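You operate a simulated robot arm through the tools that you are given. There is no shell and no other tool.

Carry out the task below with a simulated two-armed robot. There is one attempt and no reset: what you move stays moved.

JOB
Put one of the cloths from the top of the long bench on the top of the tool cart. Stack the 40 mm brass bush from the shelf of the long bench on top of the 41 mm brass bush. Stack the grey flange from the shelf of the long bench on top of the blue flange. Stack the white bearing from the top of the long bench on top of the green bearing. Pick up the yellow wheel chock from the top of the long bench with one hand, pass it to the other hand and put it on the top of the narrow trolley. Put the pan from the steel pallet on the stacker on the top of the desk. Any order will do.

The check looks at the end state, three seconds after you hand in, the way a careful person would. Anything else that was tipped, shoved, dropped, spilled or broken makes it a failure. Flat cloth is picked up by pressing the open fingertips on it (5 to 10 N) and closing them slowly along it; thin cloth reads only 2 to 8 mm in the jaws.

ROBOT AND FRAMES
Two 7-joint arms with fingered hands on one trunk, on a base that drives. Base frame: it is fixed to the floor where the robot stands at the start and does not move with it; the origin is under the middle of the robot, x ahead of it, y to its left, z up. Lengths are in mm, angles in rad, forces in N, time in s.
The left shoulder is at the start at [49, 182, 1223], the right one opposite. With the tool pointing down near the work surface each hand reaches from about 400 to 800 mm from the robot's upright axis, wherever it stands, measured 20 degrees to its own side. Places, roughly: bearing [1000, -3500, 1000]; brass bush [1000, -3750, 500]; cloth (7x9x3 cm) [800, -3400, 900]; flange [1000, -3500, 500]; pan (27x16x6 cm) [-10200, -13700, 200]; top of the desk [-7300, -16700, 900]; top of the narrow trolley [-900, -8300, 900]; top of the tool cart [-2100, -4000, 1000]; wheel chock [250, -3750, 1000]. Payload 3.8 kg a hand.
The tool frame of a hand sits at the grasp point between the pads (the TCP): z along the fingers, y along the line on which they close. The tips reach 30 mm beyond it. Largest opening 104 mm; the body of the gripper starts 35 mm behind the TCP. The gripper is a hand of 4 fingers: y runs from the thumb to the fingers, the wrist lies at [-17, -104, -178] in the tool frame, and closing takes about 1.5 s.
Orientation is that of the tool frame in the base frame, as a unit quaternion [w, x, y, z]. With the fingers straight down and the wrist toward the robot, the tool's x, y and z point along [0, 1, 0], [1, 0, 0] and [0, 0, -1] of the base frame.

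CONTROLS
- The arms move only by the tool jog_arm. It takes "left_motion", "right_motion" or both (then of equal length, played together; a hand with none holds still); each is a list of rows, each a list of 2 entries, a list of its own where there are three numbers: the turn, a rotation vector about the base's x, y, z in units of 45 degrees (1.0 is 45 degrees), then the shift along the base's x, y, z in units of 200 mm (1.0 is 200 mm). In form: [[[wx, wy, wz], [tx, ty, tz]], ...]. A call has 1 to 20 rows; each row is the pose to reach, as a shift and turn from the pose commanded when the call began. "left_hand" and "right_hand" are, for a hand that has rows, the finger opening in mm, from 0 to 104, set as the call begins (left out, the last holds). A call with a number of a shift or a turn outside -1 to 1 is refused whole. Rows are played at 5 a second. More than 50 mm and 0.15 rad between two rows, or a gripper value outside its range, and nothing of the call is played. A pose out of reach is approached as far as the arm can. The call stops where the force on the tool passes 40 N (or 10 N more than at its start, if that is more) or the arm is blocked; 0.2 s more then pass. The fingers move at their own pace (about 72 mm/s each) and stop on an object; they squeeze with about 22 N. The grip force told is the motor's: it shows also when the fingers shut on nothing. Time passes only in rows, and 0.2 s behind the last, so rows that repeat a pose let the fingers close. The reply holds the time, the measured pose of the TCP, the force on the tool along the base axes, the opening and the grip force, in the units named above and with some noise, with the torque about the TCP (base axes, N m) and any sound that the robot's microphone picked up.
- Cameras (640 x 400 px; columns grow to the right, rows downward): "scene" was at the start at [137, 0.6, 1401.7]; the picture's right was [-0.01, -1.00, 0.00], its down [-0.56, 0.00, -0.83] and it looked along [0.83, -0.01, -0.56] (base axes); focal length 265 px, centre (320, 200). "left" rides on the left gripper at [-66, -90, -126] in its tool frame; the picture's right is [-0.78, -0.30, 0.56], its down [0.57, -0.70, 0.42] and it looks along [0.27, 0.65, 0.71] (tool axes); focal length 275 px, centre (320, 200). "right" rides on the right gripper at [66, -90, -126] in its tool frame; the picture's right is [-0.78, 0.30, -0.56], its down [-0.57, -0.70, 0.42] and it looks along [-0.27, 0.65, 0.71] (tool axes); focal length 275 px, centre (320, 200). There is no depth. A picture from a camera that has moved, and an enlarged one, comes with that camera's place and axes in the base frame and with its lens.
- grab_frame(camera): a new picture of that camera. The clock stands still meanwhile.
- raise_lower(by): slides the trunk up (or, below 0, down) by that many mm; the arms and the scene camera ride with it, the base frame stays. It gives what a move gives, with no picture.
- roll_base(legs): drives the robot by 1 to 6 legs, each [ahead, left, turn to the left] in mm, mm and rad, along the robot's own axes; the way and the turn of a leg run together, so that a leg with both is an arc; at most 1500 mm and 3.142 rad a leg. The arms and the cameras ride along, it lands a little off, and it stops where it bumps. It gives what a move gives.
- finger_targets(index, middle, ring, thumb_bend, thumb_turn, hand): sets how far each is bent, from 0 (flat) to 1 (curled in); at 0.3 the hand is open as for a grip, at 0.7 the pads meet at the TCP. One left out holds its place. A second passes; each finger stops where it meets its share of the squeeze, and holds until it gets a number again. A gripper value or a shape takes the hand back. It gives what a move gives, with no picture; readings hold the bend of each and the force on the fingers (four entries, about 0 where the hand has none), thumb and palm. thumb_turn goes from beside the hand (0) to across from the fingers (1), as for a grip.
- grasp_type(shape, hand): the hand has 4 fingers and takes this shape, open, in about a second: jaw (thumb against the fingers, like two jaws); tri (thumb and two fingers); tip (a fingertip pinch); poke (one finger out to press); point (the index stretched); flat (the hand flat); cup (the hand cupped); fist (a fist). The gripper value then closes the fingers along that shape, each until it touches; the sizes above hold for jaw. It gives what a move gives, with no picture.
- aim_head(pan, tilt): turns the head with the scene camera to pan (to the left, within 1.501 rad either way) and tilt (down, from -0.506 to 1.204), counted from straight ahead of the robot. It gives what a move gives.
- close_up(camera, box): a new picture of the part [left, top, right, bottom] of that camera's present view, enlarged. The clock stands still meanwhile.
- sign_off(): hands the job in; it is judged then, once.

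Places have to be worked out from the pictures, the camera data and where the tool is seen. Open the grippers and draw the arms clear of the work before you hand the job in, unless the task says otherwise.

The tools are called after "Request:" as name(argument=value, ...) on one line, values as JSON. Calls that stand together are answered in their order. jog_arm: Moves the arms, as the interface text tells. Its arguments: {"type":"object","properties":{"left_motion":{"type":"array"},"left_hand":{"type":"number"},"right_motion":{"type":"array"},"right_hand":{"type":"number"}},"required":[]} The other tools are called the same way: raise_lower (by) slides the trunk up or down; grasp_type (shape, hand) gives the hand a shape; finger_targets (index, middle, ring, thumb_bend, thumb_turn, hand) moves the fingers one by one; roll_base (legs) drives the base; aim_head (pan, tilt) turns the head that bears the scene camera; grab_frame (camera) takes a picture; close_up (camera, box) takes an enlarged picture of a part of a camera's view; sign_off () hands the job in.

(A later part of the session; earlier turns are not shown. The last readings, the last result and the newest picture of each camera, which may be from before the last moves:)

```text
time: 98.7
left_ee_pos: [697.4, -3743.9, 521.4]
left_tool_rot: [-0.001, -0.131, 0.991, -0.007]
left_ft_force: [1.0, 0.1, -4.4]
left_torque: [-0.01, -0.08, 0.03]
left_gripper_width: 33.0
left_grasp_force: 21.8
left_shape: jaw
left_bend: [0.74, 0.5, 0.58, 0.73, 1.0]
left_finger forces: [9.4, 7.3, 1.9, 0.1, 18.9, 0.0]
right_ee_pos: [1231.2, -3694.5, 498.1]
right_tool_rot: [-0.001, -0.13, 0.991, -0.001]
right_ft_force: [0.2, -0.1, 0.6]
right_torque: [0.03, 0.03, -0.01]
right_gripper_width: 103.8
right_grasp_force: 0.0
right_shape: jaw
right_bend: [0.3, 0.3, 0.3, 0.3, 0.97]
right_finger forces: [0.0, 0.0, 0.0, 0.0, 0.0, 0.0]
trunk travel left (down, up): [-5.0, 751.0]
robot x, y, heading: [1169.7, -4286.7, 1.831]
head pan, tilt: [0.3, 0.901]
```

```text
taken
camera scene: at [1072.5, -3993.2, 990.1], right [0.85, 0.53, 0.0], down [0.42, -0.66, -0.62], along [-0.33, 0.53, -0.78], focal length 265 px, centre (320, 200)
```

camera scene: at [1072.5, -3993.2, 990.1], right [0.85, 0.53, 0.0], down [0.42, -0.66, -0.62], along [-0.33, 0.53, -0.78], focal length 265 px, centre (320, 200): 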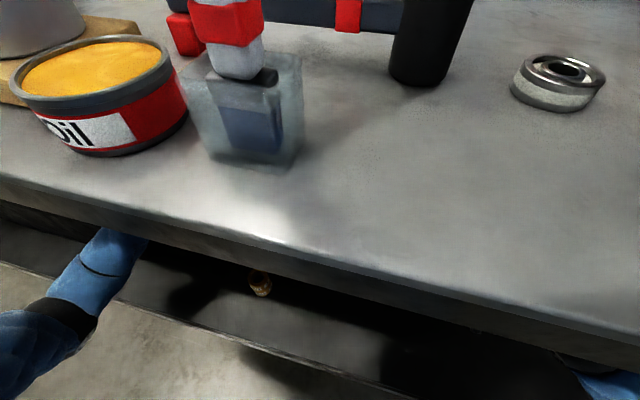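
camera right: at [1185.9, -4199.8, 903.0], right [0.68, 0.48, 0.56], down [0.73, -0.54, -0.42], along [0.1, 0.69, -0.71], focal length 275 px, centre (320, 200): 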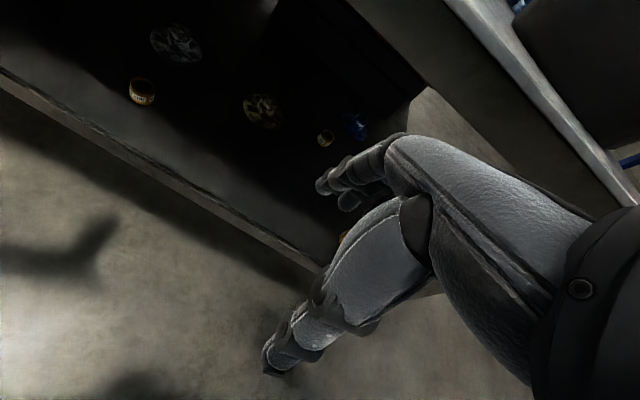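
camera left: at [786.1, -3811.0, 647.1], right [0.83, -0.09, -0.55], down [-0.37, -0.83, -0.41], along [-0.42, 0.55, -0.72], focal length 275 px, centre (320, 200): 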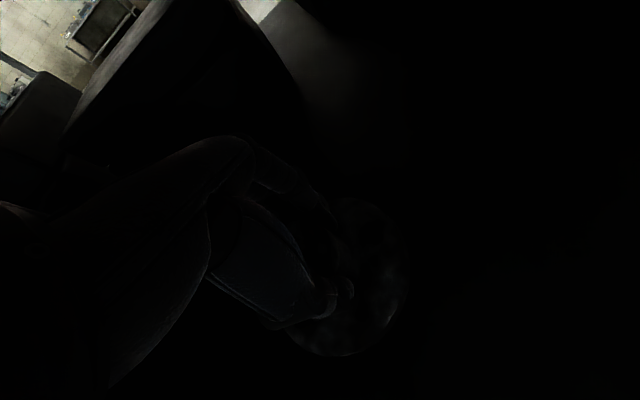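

The flange is up and clear of the bush stack. I back the base straight out.

Request:
roll_base(legs=[[-350, 0, 0]])

Request:
grab_frame(camera="scene")

Request:
grab_frame(camera="left")

```text
time: 101.0
left_ee_pos: [790.5, -4085.3, 521.3]
left_tool_rot: [0.0, -0.132, 0.991, -0.007]
left_ft_force: [0.2, -0.4, -4.7]
left_torque: [-0.01, -0.04, 0.01]
left_gripper_width: 32.8
left_grasp_force: 22.4
left_shape: jaw
left_bend: [0.74, 0.5, 0.58, 0.73, 1.0]
left_finger forces: [9.5, 7.3, 2.0, 0.1, 18.8, 0.1]
right_ee_pos: [1322.7, -4037.1, 497.9]
right_tool_rot: [0.0, -0.13, 0.991, -0.002]
right_ft_force: [0.3, 0.0, 0.2]
right_torque: [0.02, -0.01, -0.02]
right_gripper_width: 103.8
right_grasp_force: 0.1
right_shape: jaw
right_bend: [0.3, 0.3, 0.3, 0.3, 0.97]
right_finger forces: [0.0, 0.0, 0.0, 0.1, 0.1, 0.0]
trunk travel left (down, up): [-5.0, 751.0]
robot x, y, heading: [1267.2, -4628.8, 1.829]
head pan, tilt: [0.3, 0.901]
```

```text
taken
camera scene: at [1164.1, -4336.0, 990.0], right [0.85, 0.53, 0.0], down [0.42, -0.66, -0.62], along [-0.33, 0.52, -0.78], focal length 265 px, centre (320, 200)
```

scene: 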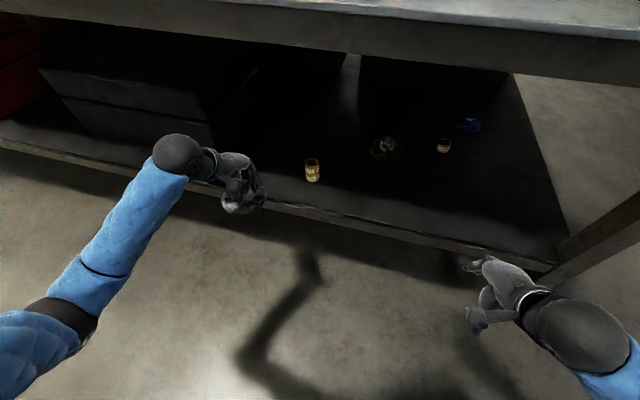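

```text
taken
camera left: at [877.9, -4153.9, 646.8], right [0.83, -0.09, -0.55], down [-0.37, -0.83, -0.41], along [-0.42, 0.55, -0.72], focal length 275 px, centre (320, 200)
```

left: 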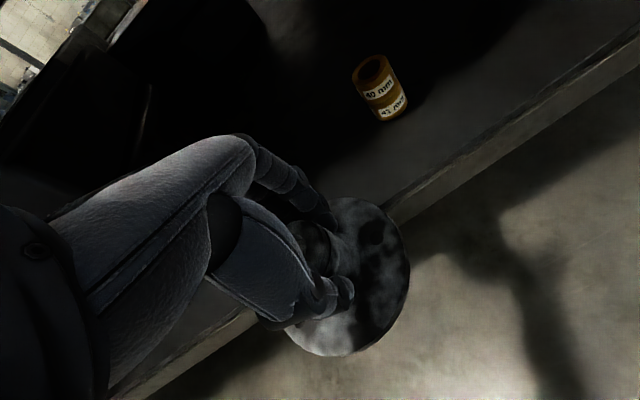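

The bush stack stands and the grey flange is held level. I drive right, then forward past the bench end, and turn left to face the end.

Request:
roll_base(legs=[[0, -1340, 0], [1300, 0, 0], [0, 0, 1.577]])

Request:
aim_head(pan=0.0, tilt=0.6)

Request:
grab_frame(camera="scene")

```text
time: 117.7
left_ee_pos: [1654.9, -3492.4, 520.4]
left_tool_rot: [-0.006, 0.799, -0.601, 0.004]
left_ft_force: [-0.2, 0.4, -4.0]
left_torque: [0.06, 0.03, -0.01]
left_gripper_width: 32.7
left_grasp_force: 21.6
left_shape: jaw
left_bend: [0.74, 0.5, 0.58, 0.74, 1.0]
left_finger forces: [10.3, 7.6, 2.3, 0.1, 18.1, 0.0]
right_ee_pos: [1598.6, -2962.0, 498.7]
right_tool_rot: [-0.001, 0.799, -0.601, 0.001]
right_ft_force: [-0.5, -0.3, -0.1]
right_torque: [0.03, -0.01, -0.01]
right_gripper_width: 103.8
right_grasp_force: 0.1
right_shape: jaw
right_bend: [0.3, 0.3, 0.3, 0.3, 0.97]
right_finger forces: [0.1, 0.0, 0.1, 0.0, 0.1, 0.0]
trunk travel left (down, up): [-5.0, 751.0]
robot x, y, heading: [2191.7, -3009.5, -2.862]
head pan, tilt: [0.3, 0.901]
```

```text
time: 118.5
left_ee_pos: [1655.1, -3492.5, 519.8]
left_tool_rot: [-0.006, 0.8, -0.6, 0.003]
left_ft_force: [0.4, -0.3, -4.0]
left_torque: [0.03, 0.03, 0.01]
left_gripper_width: 32.7
left_grasp_force: 22.4
left_shape: jaw
left_bend: [0.74, 0.5, 0.58, 0.74, 1.0]
left_finger forces: [10.5, 7.6, 2.3, 0.0, 18.1, 0.0]
right_ee_pos: [1597.9, -2961.5, 498.3]
right_tool_rot: [-0.001, 0.799, -0.602, 0.001]
right_ft_force: [0.0, -0.7, 0.2]
right_torque: [0.01, 0.0, -0.01]
right_gripper_width: 103.6
right_grasp_force: 0.0
right_shape: jaw
right_bend: [0.3, 0.3, 0.3, 0.3, 0.97]
right_finger forces: [0.1, 0.0, 0.1, 0.1, 0.1, 0.1]
trunk travel left (down, up): [-5.0, 751.0]
robot x, y, heading: [2190.5, -3010.9, -2.86]
head pan, tilt: [0.0, 0.6]
```

```text
taken
camera scene: at [1879.8, -3097.8, 1014.8], right [-0.28, 0.96, 0.0], down [0.54, 0.16, -0.82], along [-0.79, -0.23, -0.57], focal length 265 px, centre (320, 200)
```

scene: 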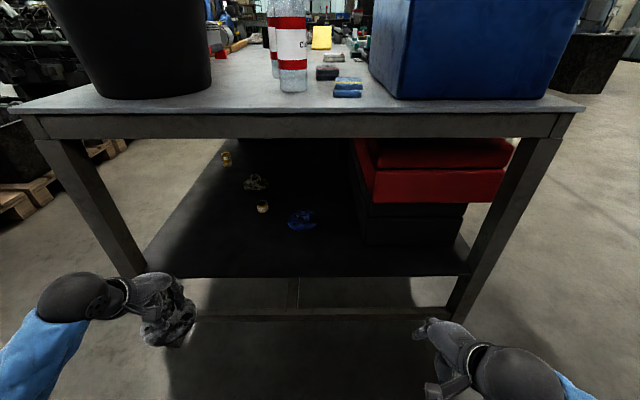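

From the end everything is visible: the blue flange at (303,220), toolboxes to its right. I zoom in.

Request:
close_up(camera="scene", box=[200, 140, 380, 250])

Request:
close_up(camera="scene", box=[270, 195, 340, 240])

```text
3.56 times, centred on (290, 195) of scene
camera zoom: at [1879.8, -3097.8, 1014.8], right [-0.28, 0.96, 0.0], down [0.54, 0.16, -0.82], along [-0.79, -0.23, -0.57], focal length 942 px, centre (427, 218)
```

zoom: 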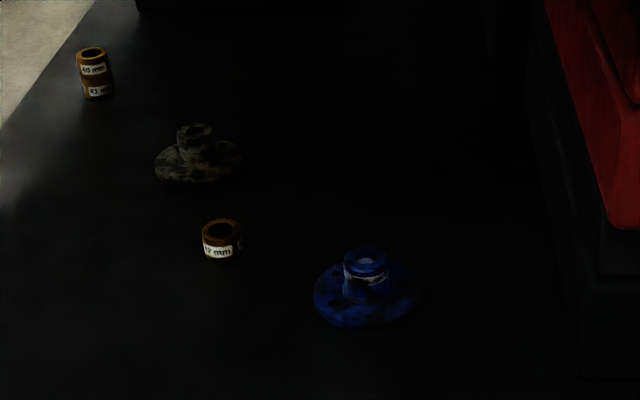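

```text
8.89 times, centred on (305, 218) of scene
camera zoom: at [1879.8, -3097.8, 1014.8], right [-0.28, 0.96, 0.0], down [0.54, 0.16, -0.82], along [-0.79, -0.23, -0.57], focal length 2354 px, centre (453, 44)
```

zoom: 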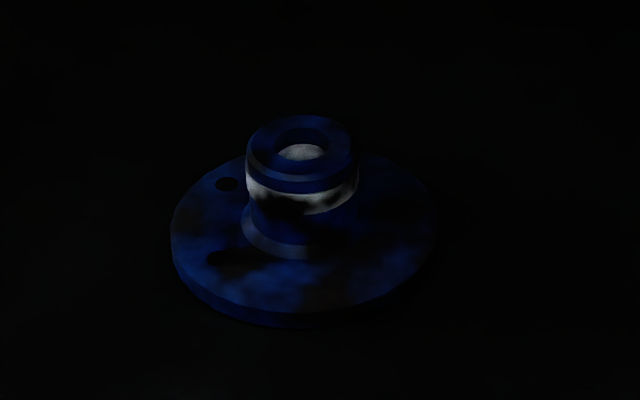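

Blue flange is at about (1182,-3362). Before driving in I retract the right hand toward the robot so it stays out of the toolbox area.

Request:
jog_arm(right_motion=[[[0, 0, 0], [0.19, 0.055, 0]], [[0, 0, 0], [0.38, 0.11, 0]], [[0, 0, 0], [0.57, 0.165, 0]], [[0, 0, 0], [0.76, 0.22, 0]], [[0, 0, 0], [0.95, 0.275, 0]]])

Request:
grab_frame(camera="scene")

```text
time: 119.7
left_ee_pos: [1654.7, -3493.7, 522.5]
left_tool_rot: [-0.006, 0.799, -0.601, 0.005]
left_ft_force: [0.1, 0.0, -4.6]
left_torque: [0.04, 0.01, -0.02]
left_gripper_width: 32.3
left_grasp_force: 22.0
left_shape: jaw
left_bend: [0.74, 0.5, 0.58, 0.74, 1.0]
left_finger forces: [10.4, 7.5, 2.4, 0.1, 18.0, 0.0]
right_ee_pos: [1770.3, -2922.3, 434.3]
right_tool_rot: [-0.001, 0.799, -0.602, 0.0]
right_ft_force: [-0.9, -1.0, 0.5]
right_torque: [-0.01, 0.02, 0.02]
right_gripper_width: 103.9
right_grasp_force: 0.0
right_shape: jaw
right_bend: [0.3, 0.3, 0.3, 0.3, 0.97]
right_finger forces: [0.0, 0.0, 0.1, 0.0, 0.1, 0.0]
right hand out of reach, approached as far as the arm can: row 2, 3, 4, 5
trunk travel left (down, up): [-5.0, 751.0]
robot x, y, heading: [2187.2, -3006.7, -2.87]
head pan, tilt: [0.0, 0.6]
```

```text
taken
camera scene: at [1880.0, -3097.8, 1015.0], right [-0.28, 0.96, 0.0], down [0.54, 0.16, -0.82], along [-0.79, -0.23, -0.57], focal length 265 px, centre (320, 200)
```

scene: 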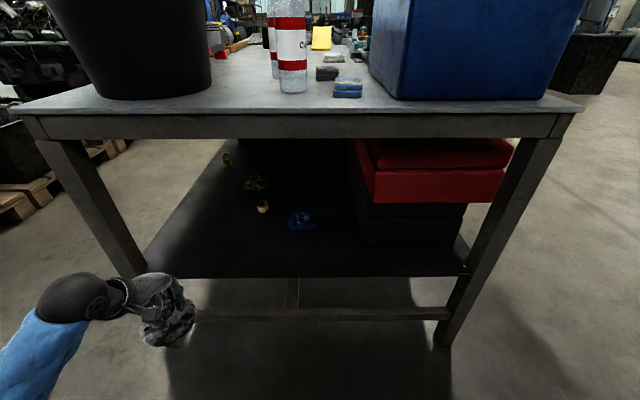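

The right hand is 200 mm further back but dropped to z=434; I raise it 80 mm, then drive ahead 385 and right 140.

Request:
jog_arm(right_motion=[[[0, 0, 0], [0, 0, 0.2]], [[0, 0, 0], [0, 0, 0.4]]])

Request:
roll_base(legs=[[0, -140, 0], [385, 0, 0]])

Request:
grab_frame(camera="scene")

Request:
grab_frame(camera="left")

```text
time: 120.2
left_ee_pos: [1655.0, -3492.5, 522.0]
left_tool_rot: [-0.006, 0.799, -0.601, 0.004]
left_ft_force: [0.2, -0.2, -4.0]
left_torque: [0.08, 0.0, -0.02]
left_gripper_width: 32.8
left_grasp_force: 21.9
left_shape: jaw
left_bend: [0.74, 0.5, 0.58, 0.74, 1.0]
left_finger forces: [10.3, 7.6, 2.4, 0.0, 18.1, 0.0]
right_ee_pos: [1744.4, -2944.0, 449.5]
right_tool_rot: [-0.001, 0.798, -0.603, -0.001]
right_ft_force: [0.9, 0.1, 0.3]
right_torque: [-0.01, 0.02, 0.01]
right_gripper_width: 103.8
right_grasp_force: 0.0
right_shape: jaw
right_bend: [0.3, 0.3, 0.3, 0.3, 0.97]
right_finger forces: [0.0, 0.1, 0.0, 0.0, 0.0, 0.0]
right hand out of reach, approached as far as the arm can: row 1, 2
trunk travel left (down, up): [-5.0, 751.0]
robot x, y, heading: [2194.4, -3012.3, -2.864]
head pan, tilt: [0.0, 0.6]
```

```text
time: 123.6
left_ee_pos: [1234.8, -3460.8, 520.2]
left_tool_rot: [-0.006, 0.796, -0.605, 0.004]
left_ft_force: [0.0, -0.5, -5.3]
left_torque: [0.03, 0.03, 0.0]
left_gripper_width: 32.7
left_grasp_force: 21.7
left_shape: jaw
left_bend: [0.74, 0.5, 0.58, 0.74, 1.0]
left_finger forces: [10.6, 7.7, 2.4, 0.0, 18.2, 0.1]
right_ee_pos: [1329.3, -2913.3, 448.7]
right_tool_rot: [-0.001, 0.795, -0.606, 0.001]
right_ft_force: [0.2, -0.8, -0.4]
right_torque: [-0.01, 0.0, 0.02]
right_gripper_width: 104.0
right_grasp_force: 0.0
right_shape: jaw
right_bend: [0.3, 0.3, 0.3, 0.3, 0.97]
right_finger forces: [0.0, 0.1, 0.0, 0.0, 0.1, 0.0]
trunk travel left (down, up): [-5.0, 751.0]
robot x, y, heading: [1773.4, -2984.7, -2.87]
head pan, tilt: [0.0, 0.6]
```

```text
taken
camera scene: at [1462.8, -3068.3, 1014.9], right [-0.27, 0.96, 0.0], down [0.54, 0.15, -0.82], along [-0.79, -0.22, -0.57], focal length 265 px, centre (320, 200)
```

scene: 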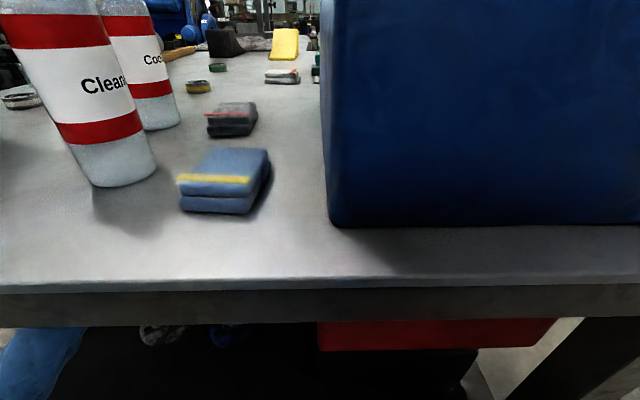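

```text
taken
camera left: at [1302.5, -3374.7, 646.8], right [0.08, 0.83, -0.55], down [0.84, -0.36, -0.41], along [-0.54, -0.43, -0.72], focal length 275 px, centre (320, 200)
```

left: 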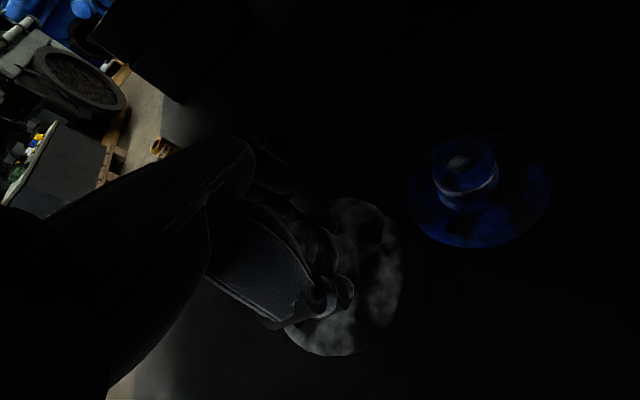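

Both flanges are in the left camera's view. I enlarge to measure the blue hub.

Request:
close_up(camera="left", box=[400, 120, 560, 260])

Request:
close_up(camera="left", box=[270, 180, 430, 370])

Request:
close_up(camera="scene", box=[100, 300, 340, 400])

```text
2.86 times, centred on (480, 190) of left
camera zoom: at [1302.5, -3374.7, 646.8], right [0.08, 0.83, -0.55], down [0.84, -0.36, -0.41], along [-0.54, -0.43, -0.72], focal length 786 px, centre (-137, 229)
```

zoom: 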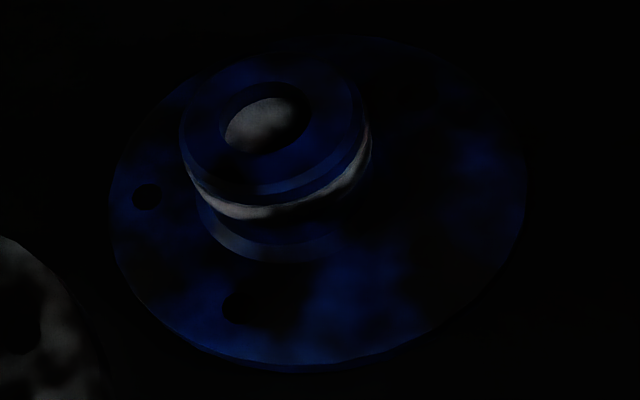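

```text
2.11 times, centred on (350, 275) of left
camera zoom: at [1302.5, -3374.7, 646.8], right [0.08, 0.83, -0.55], down [0.84, -0.36, -0.41], along [-0.54, -0.43, -0.72], focal length 580 px, centre (257, 42)
```

zoom: 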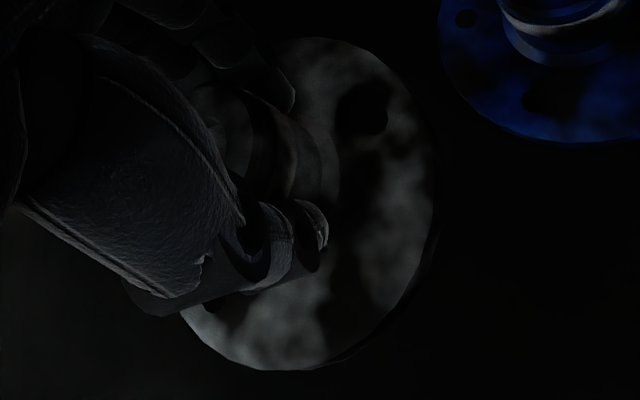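

```text
2.67 times, centred on (220, 350) of scene
camera zoom: at [1462.8, -3068.3, 1014.9], right [-0.27, 0.96, 0.0], down [0.54, 0.15, -0.82], along [-0.79, -0.22, -0.57], focal length 706 px, centre (587, -200)
```

zoom: 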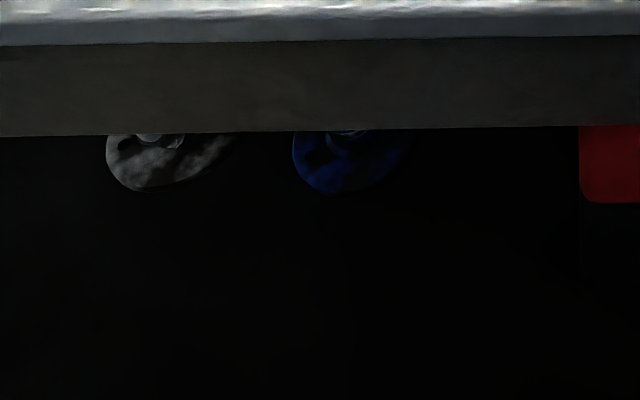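

The blue flange centre is at about (1180.5,-3362.5). The held disc seems offset ~10 mm sideways from the TCP; I enlarge the scene view to measure that better.

Request:
close_up(camera="scene", box=[130, 320, 270, 380])

```text
4.57 times, centred on (200, 350) of scene
camera zoom: at [1462.8, -3068.3, 1014.9], right [-0.27, 0.96, 0.0], down [0.54, 0.15, -0.82], along [-0.79, -0.22, -0.57], focal length 1210 px, centre (869, -486)
```

zoom: 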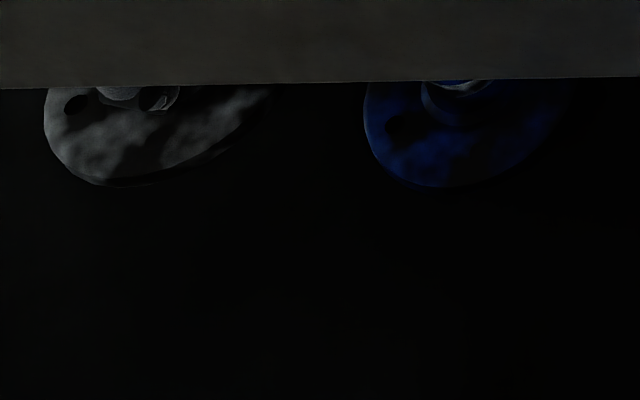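

The held disc centre is about 10 mm to the tool +x side. I raise 10 mm and move so that the disc centre comes over the blue hub.

Request:
jog_arm(left_motion=[[[0, 0, 0], [0, 0, 0.06]], [[0, 0, 0], [-0.098, 0.18, 0.06]], [[0, 0, 0], [-0.196, 0.36, 0.06]], [[0, 0, 0], [-0.294, 0.537, 0.06]]])

Request:
grab_frame(camera="left")

Request:
close_up(camera="left", box=[250, 160, 450, 380])

Request:
close_up(camera="scene", box=[160, 310, 300, 380])

```text
time: 124.6
left_ee_pos: [1174.3, -3355.2, 532.4]
left_tool_rot: [-0.005, 0.797, -0.604, 0.005]
left_ft_force: [0.2, 0.8, -4.0]
left_torque: [0.07, 0.03, 0.03]
left_gripper_width: 32.4
left_grasp_force: 21.5
left_shape: jaw
left_bend: [0.74, 0.5, 0.58, 0.74, 1.0]
left_finger forces: [10.7, 7.6, 2.4, 0.0, 18.1, 0.0]
right_ee_pos: [1329.7, -2912.5, 449.4]
right_tool_rot: [-0.001, 0.796, -0.605, 0.0]
right_ft_force: [-0.4, -0.2, -0.1]
right_torque: [0.01, 0.01, 0.02]
right_gripper_width: 104.1
right_grasp_force: 0.0
right_shape: jaw
right_bend: [0.3, 0.3, 0.3, 0.3, 0.97]
right_finger forces: [0.0, 0.1, 0.0, 0.0, 0.0, 0.2]
trunk travel left (down, up): [-5.0, 751.0]
robot x, y, heading: [1775.2, -2985.0, -2.87]
head pan, tilt: [0.0, 0.6]
```

```text
taken
camera left: at [1241.7, -3269.3, 658.6], right [0.08, 0.83, -0.55], down [0.84, -0.36, -0.41], along [-0.54, -0.43, -0.72], focal length 275 px, centre (320, 200)
```

left: 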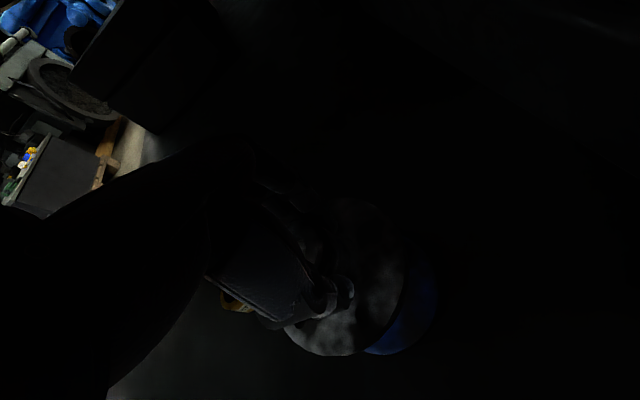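

```text
1.82 times, centred on (350, 270) of left
camera zoom: at [1241.7, -3269.3, 658.6], right [0.08, 0.83, -0.55], down [0.84, -0.36, -0.41], along [-0.54, -0.43, -0.72], focal length 500 px, centre (266, 73)
```

zoom: 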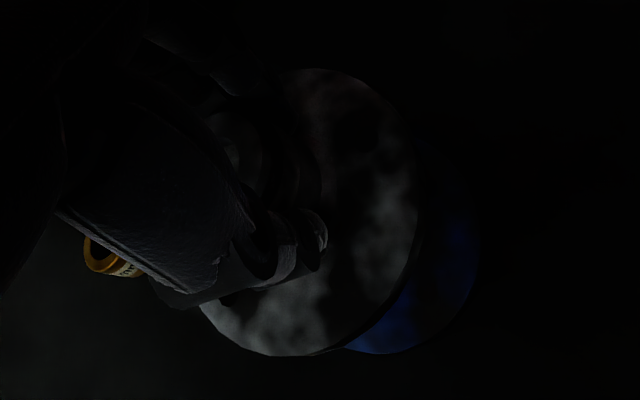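

```text
4.57 times, centred on (230, 345) of scene
camera zoom: at [1462.8, -3068.5, 1014.9], right [-0.27, 0.96, 0.0], down [0.54, 0.15, -0.82], along [-0.79, -0.22, -0.57], focal length 1210 px, centre (731, -463)
```

zoom: 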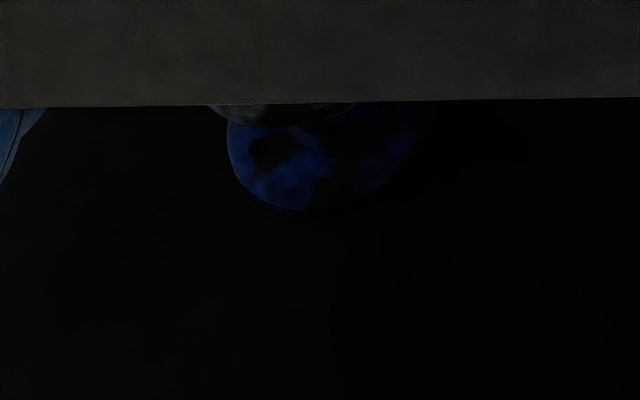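

Both discs line up within a few mm in the two cameras. I lower to just above expected contact (TCP ≈505) in small steps.

Request:
jog_arm(left_motion=[[[0, 0, 0], [0.012, 0.004, -0.06]], [[0, 0, 0], [0.012, 0.004, -0.11]], [[0, 0, 0], [0.012, 0.004, -0.125]], [[0, 0, 0], [0.012, 0.004, -0.135]]])

```text
time: 125.6
left_ee_pos: [1177.9, -3354.6, 505.9]
left_tool_rot: [-0.005, 0.797, -0.604, 0.005]
left_ft_force: [0.5, 0.3, -4.3]
left_torque: [0.04, -0.02, -0.02]
left_gripper_width: 32.6
left_grasp_force: 22.1
left_shape: jaw
left_bend: [0.74, 0.5, 0.58, 0.74, 1.0]
left_finger forces: [10.5, 7.7, 2.5, 0.1, 17.9, 0.1]
right_ee_pos: [1328.0, -2911.2, 448.7]
right_tool_rot: [0.0, 0.795, -0.607, 0.0]
right_ft_force: [-0.7, 0.0, -0.3]
right_torque: [0.03, 0.01, 0.01]
right_gripper_width: 104.0
right_grasp_force: 0.1
right_shape: jaw
right_bend: [0.3, 0.3, 0.3, 0.3, 0.97]
right_finger forces: [0.0, 0.0, 0.0, 0.0, 0.0, 0.0]
trunk travel left (down, up): [-5.0, 751.0]
robot x, y, heading: [1774.4, -2979.1, -2.871]
head pan, tilt: [0.0, 0.6]
```

No contact yet at 506. I continue in 2 mm steps.

Request:
jog_arm(left_motion=[[[0, 0, 0], [0, 0, -0.01]], [[0, 0, 0], [0, 0, -0.02]], [[0, 0, 0], [0, 0, -0.03]]])

```text
time: 126.4
left_ee_pos: [1177.0, -3352.9, 501.3]
left_tool_rot: [-0.005, 0.797, -0.605, 0.004]
left_ft_force: [0.7, 1.6, 1.1]
left_torque: [-0.06, 0.03, 0.02]
left_gripper_width: 32.7
left_grasp_force: 22.3
left_shape: jaw
left_bend: [0.74, 0.5, 0.58, 0.74, 1.0]
left_finger forces: [10.7, 7.7, 2.5, 0.1, 19.7, 0.0]
right_ee_pos: [1329.0, -2912.0, 450.1]
right_tool_rot: [0.0, 0.795, -0.606, 0.001]
right_ft_force: [-0.7, -0.3, -0.1]
right_torque: [-0.01, 0.03, -0.02]
right_gripper_width: 103.8
right_grasp_force: 0.2
right_shape: jaw
right_bend: [0.3, 0.3, 0.3, 0.3, 0.97]
right_finger forces: [0.1, 0.1, 0.0, 0.0, 0.0, 0.0]
trunk travel left (down, up): [-5.0, 751.0]
robot x, y, heading: [1772.3, -2982.9, -2.869]
head pan, tilt: [0.0, 0.6]
```

Contact: the load of ~4.4 N has come off at z≈501. I look before letting go.

Request:
close_up(camera="left", box=[250, 160, 450, 380])

Request:
close_up(camera="scene", box=[160, 310, 300, 380])

```text
1.82 times, centred on (350, 270) of left
camera zoom: at [1246.3, -3266.4, 626.9], right [0.08, 0.83, -0.55], down [0.83, -0.36, -0.42], along [-0.55, -0.43, -0.72], focal length 500 px, centre (266, 73)
```

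zoom: 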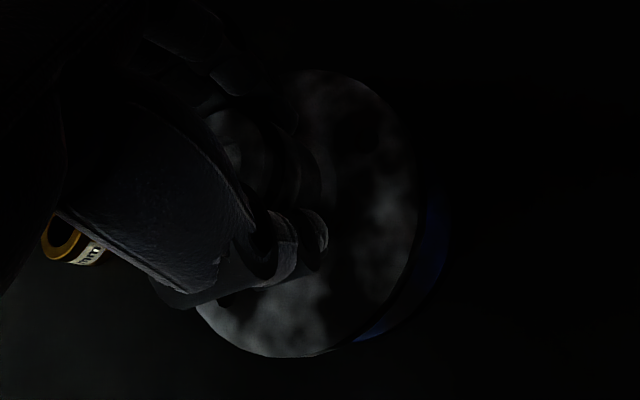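

```text
4.57 times, centred on (230, 345) of scene
camera zoom: at [1463.1, -3067.9, 1015.1], right [-0.27, 0.96, 0.0], down [0.54, 0.15, -0.82], along [-0.8, -0.22, -0.57], focal length 1210 px, centre (731, -463)
```

zoom: 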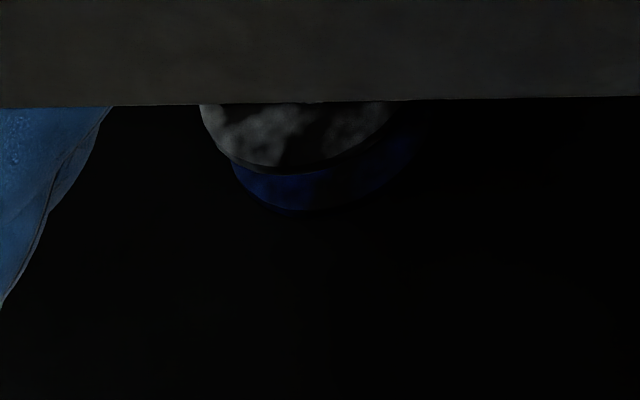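

The predicted centred outline matches (bottom row 173, left edge 200). I release the flange.

Request:
jog_arm(left_motion=[[[0, 0, 0], [0, 0, 0]], [[0, 0, 0], [0, 0, 0]], [[0, 0, 0], [0, 0, 0]], [[0, 0, 0], [0, 0, 0]], [[0, 0, 0], [0, 0, 0]]], left_hand=100)

Request:
close_up(camera="left", box=[250, 160, 450, 380])

Request:
close_up(camera="scene", box=[160, 310, 300, 380])

```text
time: 127.6
left_ee_pos: [1178.8, -3354.1, 500.5]
left_tool_rot: [-0.005, 0.796, -0.605, 0.005]
left_ft_force: [-0.5, 0.8, 1.1]
left_torque: [0.0, -0.05, 0.01]
left_gripper_width: 99.5
left_grasp_force: 0.0
left_shape: jaw
left_bend: [0.32, 0.31, 0.3, 0.31, 0.98]
left_finger forces: [0.0, 0.1, 0.1, 0.1, 0.1, 0.1]
right_ee_pos: [1328.3, -2912.4, 449.6]
right_tool_rot: [-0.001, 0.795, -0.606, 0.001]
right_ft_force: [-0.1, -0.5, -0.5]
right_torque: [0.02, 0.02, 0.0]
right_gripper_width: 104.0
right_grasp_force: 0.0
right_shape: jaw
right_bend: [0.3, 0.3, 0.3, 0.3, 0.97]
right_finger forces: [0.0, 0.0, 0.0, 0.0, 0.1, 0.1]
trunk travel left (down, up): [-5.0, 751.0]
robot x, y, heading: [1773.6, -2985.7, -2.87]
head pan, tilt: [0.0, 0.6]
```

```text
1.82 times, centred on (350, 270) of left
camera zoom: at [1246.3, -3266.7, 626.2], right [0.08, 0.83, -0.55], down [0.84, -0.36, -0.41], along [-0.54, -0.43, -0.72], focal length 500 px, centre (266, 73)
```

zoom: 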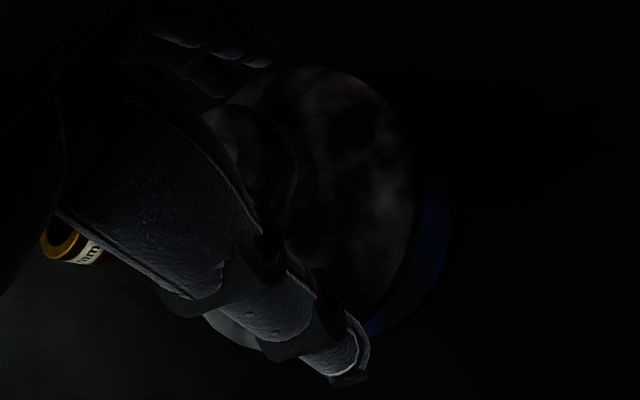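

```text
4.57 times, centred on (230, 345) of scene
camera zoom: at [1463.0, -3068.1, 1015.0], right [-0.27, 0.96, 0.0], down [0.54, 0.15, -0.82], along [-0.8, -0.22, -0.57], focal length 1210 px, centre (731, -463)
```

zoom: 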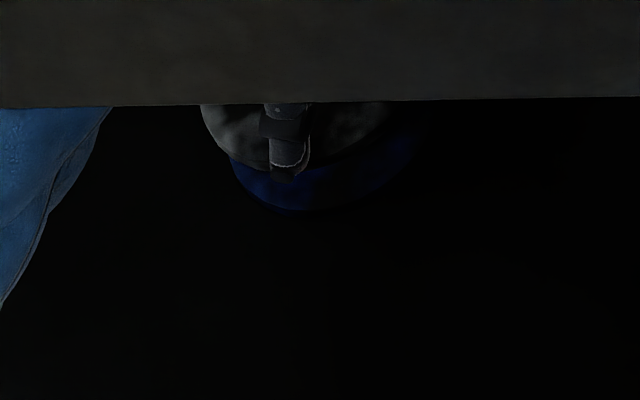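

The flange rests on the blue hub. I lift the open hand straight up to ~552, check, then back the base out.

Request:
jog_arm(left_motion=[[[0, 0, 0], [0, 0, 0.08]], [[0, 0, 0], [0, 0, 0.18]], [[0, 0, 0], [0, 0, 0.26]]], left_hand=104)

Request:
close_up(camera="left", box=[250, 160, 450, 380])

```text
time: 128.4
left_ee_pos: [1177.8, -3353.6, 552.1]
left_tool_rot: [-0.006, 0.796, -0.605, 0.005]
left_ft_force: [0.7, 0.7, 0.8]
left_torque: [-0.01, 0.0, -0.02]
left_gripper_width: 103.7
left_grasp_force: 0.1
left_shape: jaw
left_bend: [0.3, 0.3, 0.3, 0.3, 0.97]
left_finger forces: [0.1, 0.0, 0.1, 0.0, 0.1, 0.0]
right_ee_pos: [1328.1, -2912.5, 448.6]
right_tool_rot: [0.0, 0.796, -0.606, 0.001]
right_ft_force: [-0.7, 0.7, -0.2]
right_torque: [-0.02, 0.02, 0.01]
right_gripper_width: 104.2
right_grasp_force: 0.0
right_shape: jaw
right_bend: [0.3, 0.3, 0.3, 0.3, 0.97]
right_finger forces: [0.1, 0.0, 0.1, 0.0, 0.1, 0.0]
trunk travel left (down, up): [-5.0, 751.0]
robot x, y, heading: [1773.7, -2983.9, -2.869]
head pan, tilt: [0.0, 0.6]
```

```text
1.82 times, centred on (350, 270) of left
camera zoom: at [1246.3, -3267.1, 678.1], right [0.08, 0.83, -0.55], down [0.84, -0.36, -0.41], along [-0.54, -0.43, -0.72], focal length 500 px, centre (266, 73)
```

zoom: 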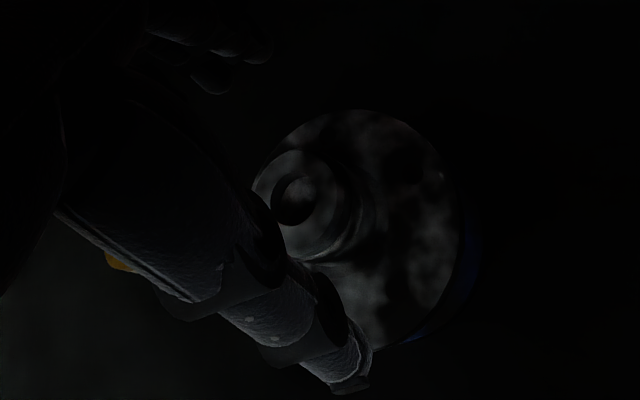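

Clear above. To avoid fingers passing over the hub I first slide the hand 90 mm to the left, then back out.

Request:
jog_arm(left_motion=[[[0, 0, 0], [0.06, -0.21, 0]], [[0, 0, 0], [0.12, -0.43, 0]]])

Request:
roll_base(legs=[[-430, 0, 0]])

Request:
grab_frame(camera="scene")

Request:
close_up(camera="scene", box=[200, 140, 380, 250])

```text
time: 129.0
left_ee_pos: [1201.5, -3439.0, 550.5]
left_tool_rot: [-0.006, 0.796, -0.605, 0.004]
left_ft_force: [-0.5, 0.2, 0.4]
left_torque: [-0.03, 0.02, -0.03]
left_gripper_width: 103.8
left_grasp_force: 0.0
left_shape: jaw
left_bend: [0.3, 0.3, 0.3, 0.3, 0.97]
left_finger forces: [0.1, 0.0, 0.0, 0.0, 0.1, 0.0]
right_ee_pos: [1329.2, -2911.7, 450.9]
right_tool_rot: [-0.001, 0.796, -0.606, 0.0]
right_ft_force: [0.2, 0.4, 0.0]
right_torque: [-0.01, 0.0, 0.0]
right_gripper_width: 103.9
right_grasp_force: 0.1
right_shape: jaw
right_bend: [0.3, 0.3, 0.3, 0.3, 0.97]
right_finger forces: [0.0, 0.0, 0.1, 0.0, 0.0, 0.0]
trunk travel left (down, up): [-5.0, 751.0]
robot x, y, heading: [1774.2, -2981.3, -2.871]
head pan, tilt: [0.0, 0.6]
```

```text
time: 131.7
left_ee_pos: [1614.6, -3324.7, 550.0]
left_tool_rot: [-0.005, 0.796, -0.605, 0.005]
left_ft_force: [-0.3, 0.4, 0.5]
left_torque: [0.01, 0.02, 0.0]
left_gripper_width: 103.6
left_grasp_force: 0.0
left_shape: jaw
left_bend: [0.3, 0.3, 0.3, 0.3, 0.97]
left_finger forces: [0.1, 0.0, 0.0, 0.0, 0.1, 0.0]
right_ee_pos: [1742.7, -2797.3, 450.0]
right_tool_rot: [0.0, 0.795, -0.606, 0.0]
right_ft_force: [-0.2, -0.1, 0.2]
right_torque: [0.0, 0.01, 0.02]
right_gripper_width: 103.9
right_grasp_force: 0.1
right_shape: jaw
right_bend: [0.3, 0.3, 0.3, 0.3, 0.97]
right_finger forces: [0.0, 0.0, 0.1, 0.1, 0.0, 0.0]
trunk travel left (down, up): [-5.0, 751.0]
robot x, y, heading: [2187.5, -2866.5, -2.871]
head pan, tilt: [0.0, 0.6]
```

```text
taken
camera scene: at [1875.9, -2953.5, 1015.0], right [-0.27, 0.96, 0.0], down [0.55, 0.15, -0.82], along [-0.8, -0.22, -0.57], focal length 265 px, centre (320, 200)
```

scene: 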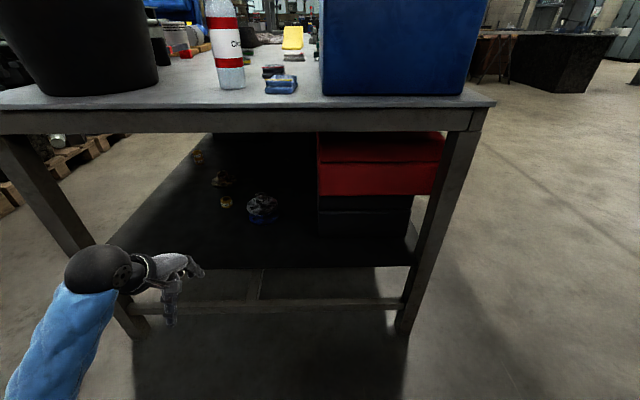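

```text
3.56 times, centred on (290, 195) of scene
camera zoom: at [1875.9, -2953.5, 1015.0], right [-0.27, 0.96, 0.0], down [0.55, 0.15, -0.82], along [-0.8, -0.22, -0.57], focal length 942 px, centre (427, 218)
```

zoom: 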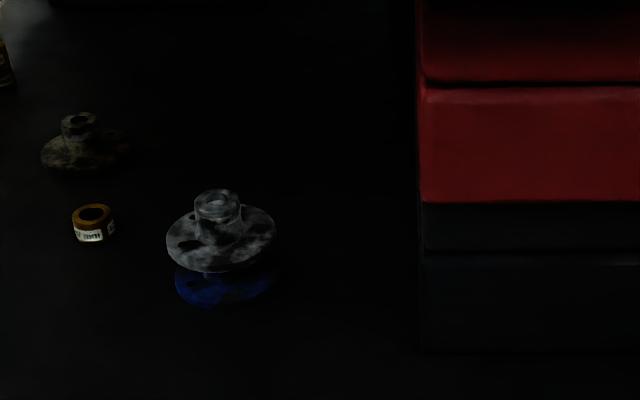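

The grey flange sits squarely on the blue one. Next the bearings: I raise the trunk back and lift both hands to travel height.

Request:
raise_lower(by=370)

Request:
jog_arm(left_motion=[[[0, 0, 0], [0, 0, 0.2]], [[0, 0, 0], [0, 0, 0.4]], [[0, 0, 0], [0, 0, 0.6]], [[0, 0, 0], [0, 0, 0.8]], [[0, 0, 0], [0.0, 0, 1.0]]], right_motion=[[[0, 0, 0], [-0.1, 0, 0.2]], [[0, 0, 0], [-0.2, -0.05, 0.4]], [[0, 0, 0], [-0.3, -0.1, 0.6]], [[0, 0, 0], [-0.4, -0.1, 0.8]], [[0, 0, 0], [-0.5, -0.1, 1.0]]])

Request:
jog_arm(left_motion=[[[0, 0, 0], [0, 0, 0.1]], [[0, 0, 0], [0, 0, 0.2]], [[0, 0, 0], [0, 0, 0.2]]], right_motion=[[[0, 0, 0], [0, 0, 0.2]], [[0, 0, 0], [0, 0, 0.4]], [[0, 0, 0], [0, 0, 0.6]]])

```text
time: 135.2
left_ee_pos: [1615.5, -3325.7, 920.1]
left_tool_rot: [-0.006, 0.796, -0.605, 0.004]
left_ft_force: [-0.3, -0.3, 0.3]
left_torque: [-0.01, 0.01, -0.02]
left_gripper_width: 103.5
left_grasp_force: 0.2
left_shape: jaw
left_bend: [0.3, 0.3, 0.3, 0.3, 0.97]
left_finger forces: [0.0, 0.0, 0.0, 0.1, 0.0, 0.1]
right_ee_pos: [1740.5, -2797.9, 819.6]
right_tool_rot: [-0.001, 0.796, -0.606, 0.0]
right_ft_force: [1.1, -0.1, -1.2]
right_torque: [-0.03, 0.01, -0.01]
right_gripper_width: 104.0
right_grasp_force: 0.0
right_shape: jaw
right_bend: [0.3, 0.3, 0.3, 0.3, 0.97]
right_finger forces: [0.0, 0.1, 0.0, 0.0, 0.0, 0.1]
trunk travel left (down, up): [-375.0, 381.0]
robot x, y, heading: [2183.1, -2867.8, -2.868]
head pan, tilt: [0.0, 0.6]
```

```text
time: 136.4
left_ee_pos: [1614.7, -3325.5, 1119.5]
left_tool_rot: [-0.007, 0.796, -0.605, 0.004]
left_ft_force: [0.2, -0.3, -0.7]
left_torque: [0.0, 0.0, 0.0]
left_gripper_width: 103.8
left_grasp_force: 0.0
left_shape: jaw
left_bend: [0.3, 0.3, 0.3, 0.3, 0.97]
left_finger forces: [0.0, 0.0, 0.0, 0.0, 0.0, 0.0]
right_ee_pos: [1641.2, -2816.0, 1020.4]
right_tool_rot: [-0.001, 0.795, -0.606, -0.001]
right_ft_force: [0.6, -0.1, 0.1]
right_torque: [-0.01, 0.0, -0.02]
right_gripper_width: 104.0
right_grasp_force: 0.1
right_shape: jaw
right_bend: [0.3, 0.3, 0.3, 0.3, 0.97]
right_finger forces: [0.0, 0.0, 0.1, 0.0, 0.0, 0.0]
trunk travel left (down, up): [-375.0, 381.0]
robot x, y, heading: [2188.4, -2866.6, -2.869]
head pan, tilt: [0.0, 0.6]
```

```text
time: 137.2
left_ee_pos: [1615.2, -3324.7, 1160.0]
left_tool_rot: [-0.004, 0.796, -0.605, 0.004]
left_ft_force: [0.4, 0.2, -0.1]
left_torque: [0.02, 0.01, -0.01]
left_gripper_width: 103.7
left_grasp_force: 0.0
left_shape: jaw
left_bend: [0.3, 0.3, 0.3, 0.3, 0.97]
left_finger forces: [0.0, 0.0, 0.0, 0.0, 0.1, 0.0]
right_ee_pos: [1641.7, -2819.2, 1142.2]
right_tool_rot: [-0.002, 0.795, -0.607, 0.001]
right_ft_force: [0.0, 0.1, -0.1]
right_torque: [-0.05, 0.02, 0.01]
right_gripper_width: 103.6
right_grasp_force: 0.0
right_shape: jaw
right_bend: [0.3, 0.3, 0.3, 0.3, 0.97]
right_finger forces: [0.1, 0.0, 0.0, 0.1, 0.1, 0.0]
trunk travel left (down, up): [-375.0, 381.0]
robot x, y, heading: [2188.2, -2871.7, -2.871]
head pan, tilt: [0.0, 0.6]
```

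Since I am at this end, I'll first take the blue cloth with the left hand and keep it. I look at it from the raised trunk.

Request:
aim_head(pan=0.1, tilt=0.65)

Request:
grab_frame(camera="scene")

Request:
close_up(camera="scene", box=[200, 60, 360, 180])

Request:
grab_frame(camera="left")

```text
time: 137.9
left_ee_pos: [1614.2, -3324.8, 1160.4]
left_tool_rot: [-0.004, 0.795, -0.606, 0.005]
left_ft_force: [0.3, 0.0, -0.2]
left_torque: [0.03, -0.01, 0.02]
left_gripper_width: 103.9
left_grasp_force: 0.1
left_shape: jaw
left_bend: [0.3, 0.3, 0.3, 0.3, 0.97]
left_finger forces: [0.0, 0.1, 0.0, 0.1, 0.0, 0.0]
right_ee_pos: [1641.4, -2818.3, 1140.7]
right_tool_rot: [-0.001, 0.796, -0.606, -0.001]
right_ft_force: [0.4, 0.8, 0.2]
right_torque: [-0.02, 0.01, 0.03]
right_gripper_width: 103.7
right_grasp_force: 0.1
right_shape: jaw
right_bend: [0.3, 0.3, 0.3, 0.3, 0.97]
right_finger forces: [0.1, 0.0, 0.1, 0.0, 0.0, 0.0]
trunk travel left (down, up): [-375.0, 381.0]
robot x, y, heading: [2187.3, -2866.1, -2.874]
head pan, tilt: [0.099, 0.649]
```

```text
taken
camera scene: at [2061.5, -2911.3, 1396.8], right [-0.36, 0.93, 0.0], down [0.56, 0.22, -0.8], along [-0.74, -0.29, -0.6], focal length 265 px, centre (320, 200)
```

scene: 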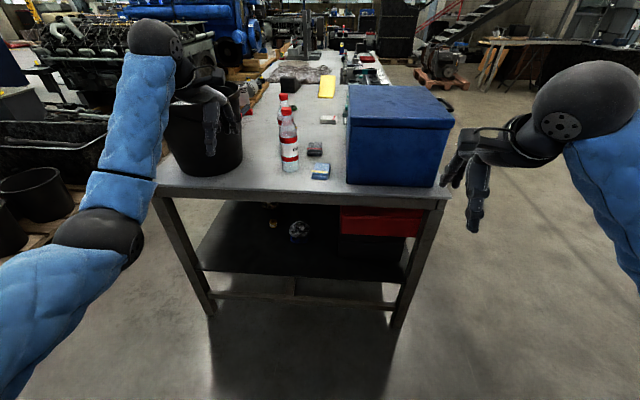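

```text
3.33 times, centred on (280, 120) of scene
camera zoom: at [2061.5, -2911.3, 1396.8], right [-0.36, 0.93, 0.0], down [0.56, 0.22, -0.8], along [-0.74, -0.29, -0.6], focal length 883 px, centre (453, 467)
```

zoom: 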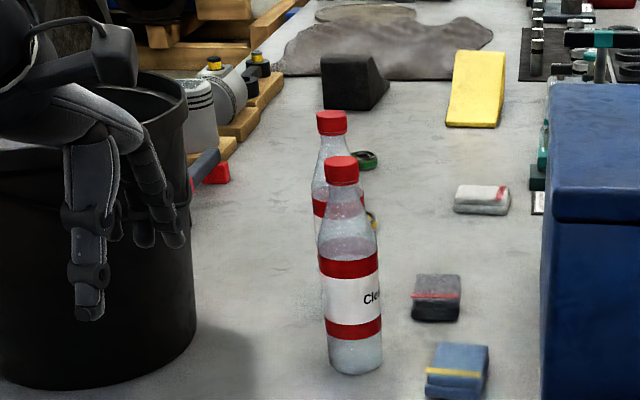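

```text
taken
camera left: at [1682.1, -3237.8, 1286.2], right [0.08, 0.83, -0.55], down [0.83, -0.36, -0.41], along [-0.54, -0.43, -0.72], focal length 275 px, centre (320, 200)
```

left: 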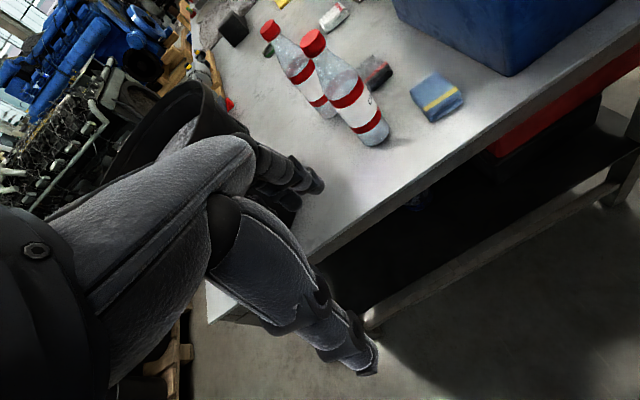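

Cloth centre is about (1286,-3212), long axis nearly along my forward direction, with a bottle 12 cm left and the cooler right of it, so the wrist must stay toward me. I shift the left hand 90 mm right, align its yaw, then drive ahead.

Request:
jog_arm(left_motion=[[[0, 0, -0.08], [-0.06, 0.22, 0.05]], [[0, 0, -0.15], [-0.12, 0.435, 0.1]]])

Request:
roll_base(legs=[[0, -110, 0], [320, 0, 0]])

Request:
aim_head(pan=0.2, tilt=0.9)

Request:
grab_frame(camera="scene")

Request:
grab_frame(camera="left")

```text
time: 138.5
left_ee_pos: [1591.5, -3237.8, 1180.7]
left_tool_rot: [-0.005, 0.759, -0.651, 0.005]
left_ft_force: [-1.2, -0.1, -0.1]
left_torque: [0.04, 0.04, 0.05]
left_gripper_width: 103.8
left_grasp_force: 0.0
left_shape: jaw
left_bend: [0.3, 0.3, 0.3, 0.3, 0.97]
left_finger forces: [0.0, 0.1, 0.0, 0.0, 0.1, 0.1]
right_ee_pos: [1641.4, -2817.8, 1141.1]
right_tool_rot: [-0.001, 0.796, -0.606, 0.001]
right_ft_force: [-0.2, 0.9, -0.4]
right_torque: [0.04, -0.02, 0.01]
right_gripper_width: 103.9
right_grasp_force: 0.2
right_shape: jaw
right_bend: [0.3, 0.3, 0.3, 0.3, 0.97]
right_finger forces: [0.1, 0.0, 0.0, 0.0, 0.0, 0.1]
trunk travel left (down, up): [-375.0, 381.0]
robot x, y, heading: [2189.2, -2871.0, -2.869]
head pan, tilt: [0.099, 0.649]
```

```text
time: 141.4
left_ee_pos: [1252.2, -3217.9, 1180.0]
left_tool_rot: [-0.005, 0.76, -0.65, 0.005]
left_ft_force: [-0.9, 0.5, -0.1]
left_torque: [0.0, -0.04, 0.02]
left_gripper_width: 103.7
left_grasp_force: 0.1
left_shape: jaw
left_bend: [0.3, 0.3, 0.3, 0.3, 0.97]
left_finger forces: [0.1, 0.0, 0.1, 0.0, 0.1, 0.1]
right_ee_pos: [1301.7, -2799.5, 1142.1]
right_tool_rot: [-0.001, 0.796, -0.605, 0.001]
right_ft_force: [-0.6, 0.1, -0.4]
right_torque: [-0.01, 0.01, 0.0]
right_gripper_width: 103.6
right_grasp_force: 0.0
right_shape: jaw
right_bend: [0.3, 0.3, 0.3, 0.3, 0.97]
right_finger forces: [0.1, 0.0, 0.0, 0.0, 0.1, 0.2]
trunk travel left (down, up): [-375.0, 381.0]
robot x, y, heading: [1847.2, -2848.1, -2.868]
head pan, tilt: [0.099, 0.649]
```

```text
time: 142.2
left_ee_pos: [1253.8, -3216.7, 1180.4]
left_tool_rot: [-0.004, 0.76, -0.65, 0.005]
left_ft_force: [1.3, 0.0, 0.0]
left_torque: [-0.01, 0.0, -0.01]
left_gripper_width: 103.7
left_grasp_force: 0.0
left_shape: jaw
left_bend: [0.3, 0.3, 0.3, 0.3, 0.97]
left_finger forces: [0.1, 0.0, 0.0, 0.1, 0.1, 0.0]
right_ee_pos: [1302.1, -2797.9, 1142.0]
right_tool_rot: [0.0, 0.796, -0.605, 0.001]
right_ft_force: [0.4, 0.9, -1.0]
right_torque: [-0.03, 0.02, 0.0]
right_gripper_width: 104.0
right_grasp_force: 0.2
right_shape: jaw
right_bend: [0.3, 0.3, 0.3, 0.3, 0.97]
right_finger forces: [0.1, 0.1, 0.0, 0.1, 0.0, 0.0]
trunk travel left (down, up): [-375.0, 381.0]
robot x, y, heading: [1849.0, -2847.9, -2.869]
head pan, tilt: [0.201, 0.901]
```

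```text
taken
camera scene: at [1736.6, -2893.2, 1376.3], right [-0.45, 0.89, 0.0], down [0.7, 0.36, -0.62], along [-0.55, -0.28, -0.78], focal length 265 px, centre (320, 200)
```

scene: 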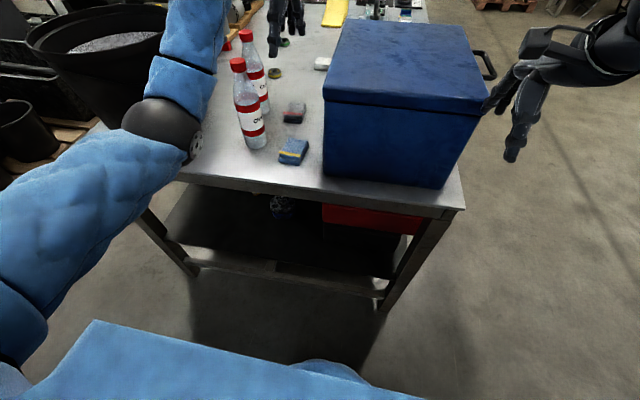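

```text
taken
camera left: at [1331.2, -3138.4, 1306.8], right [0.18, 0.81, -0.55], down [0.79, -0.46, -0.41], along [-0.59, -0.36, -0.72], focal length 275 px, centre (320, 200)
```

left: 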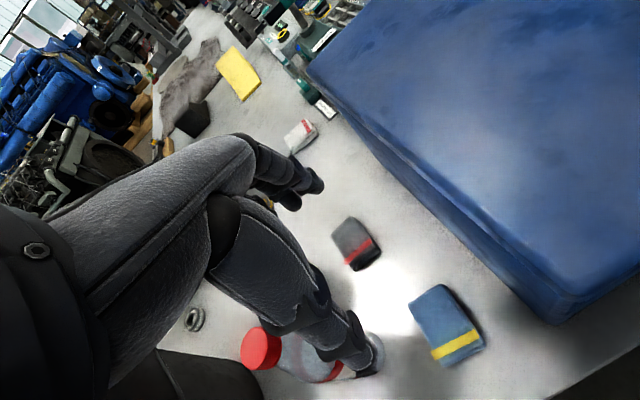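

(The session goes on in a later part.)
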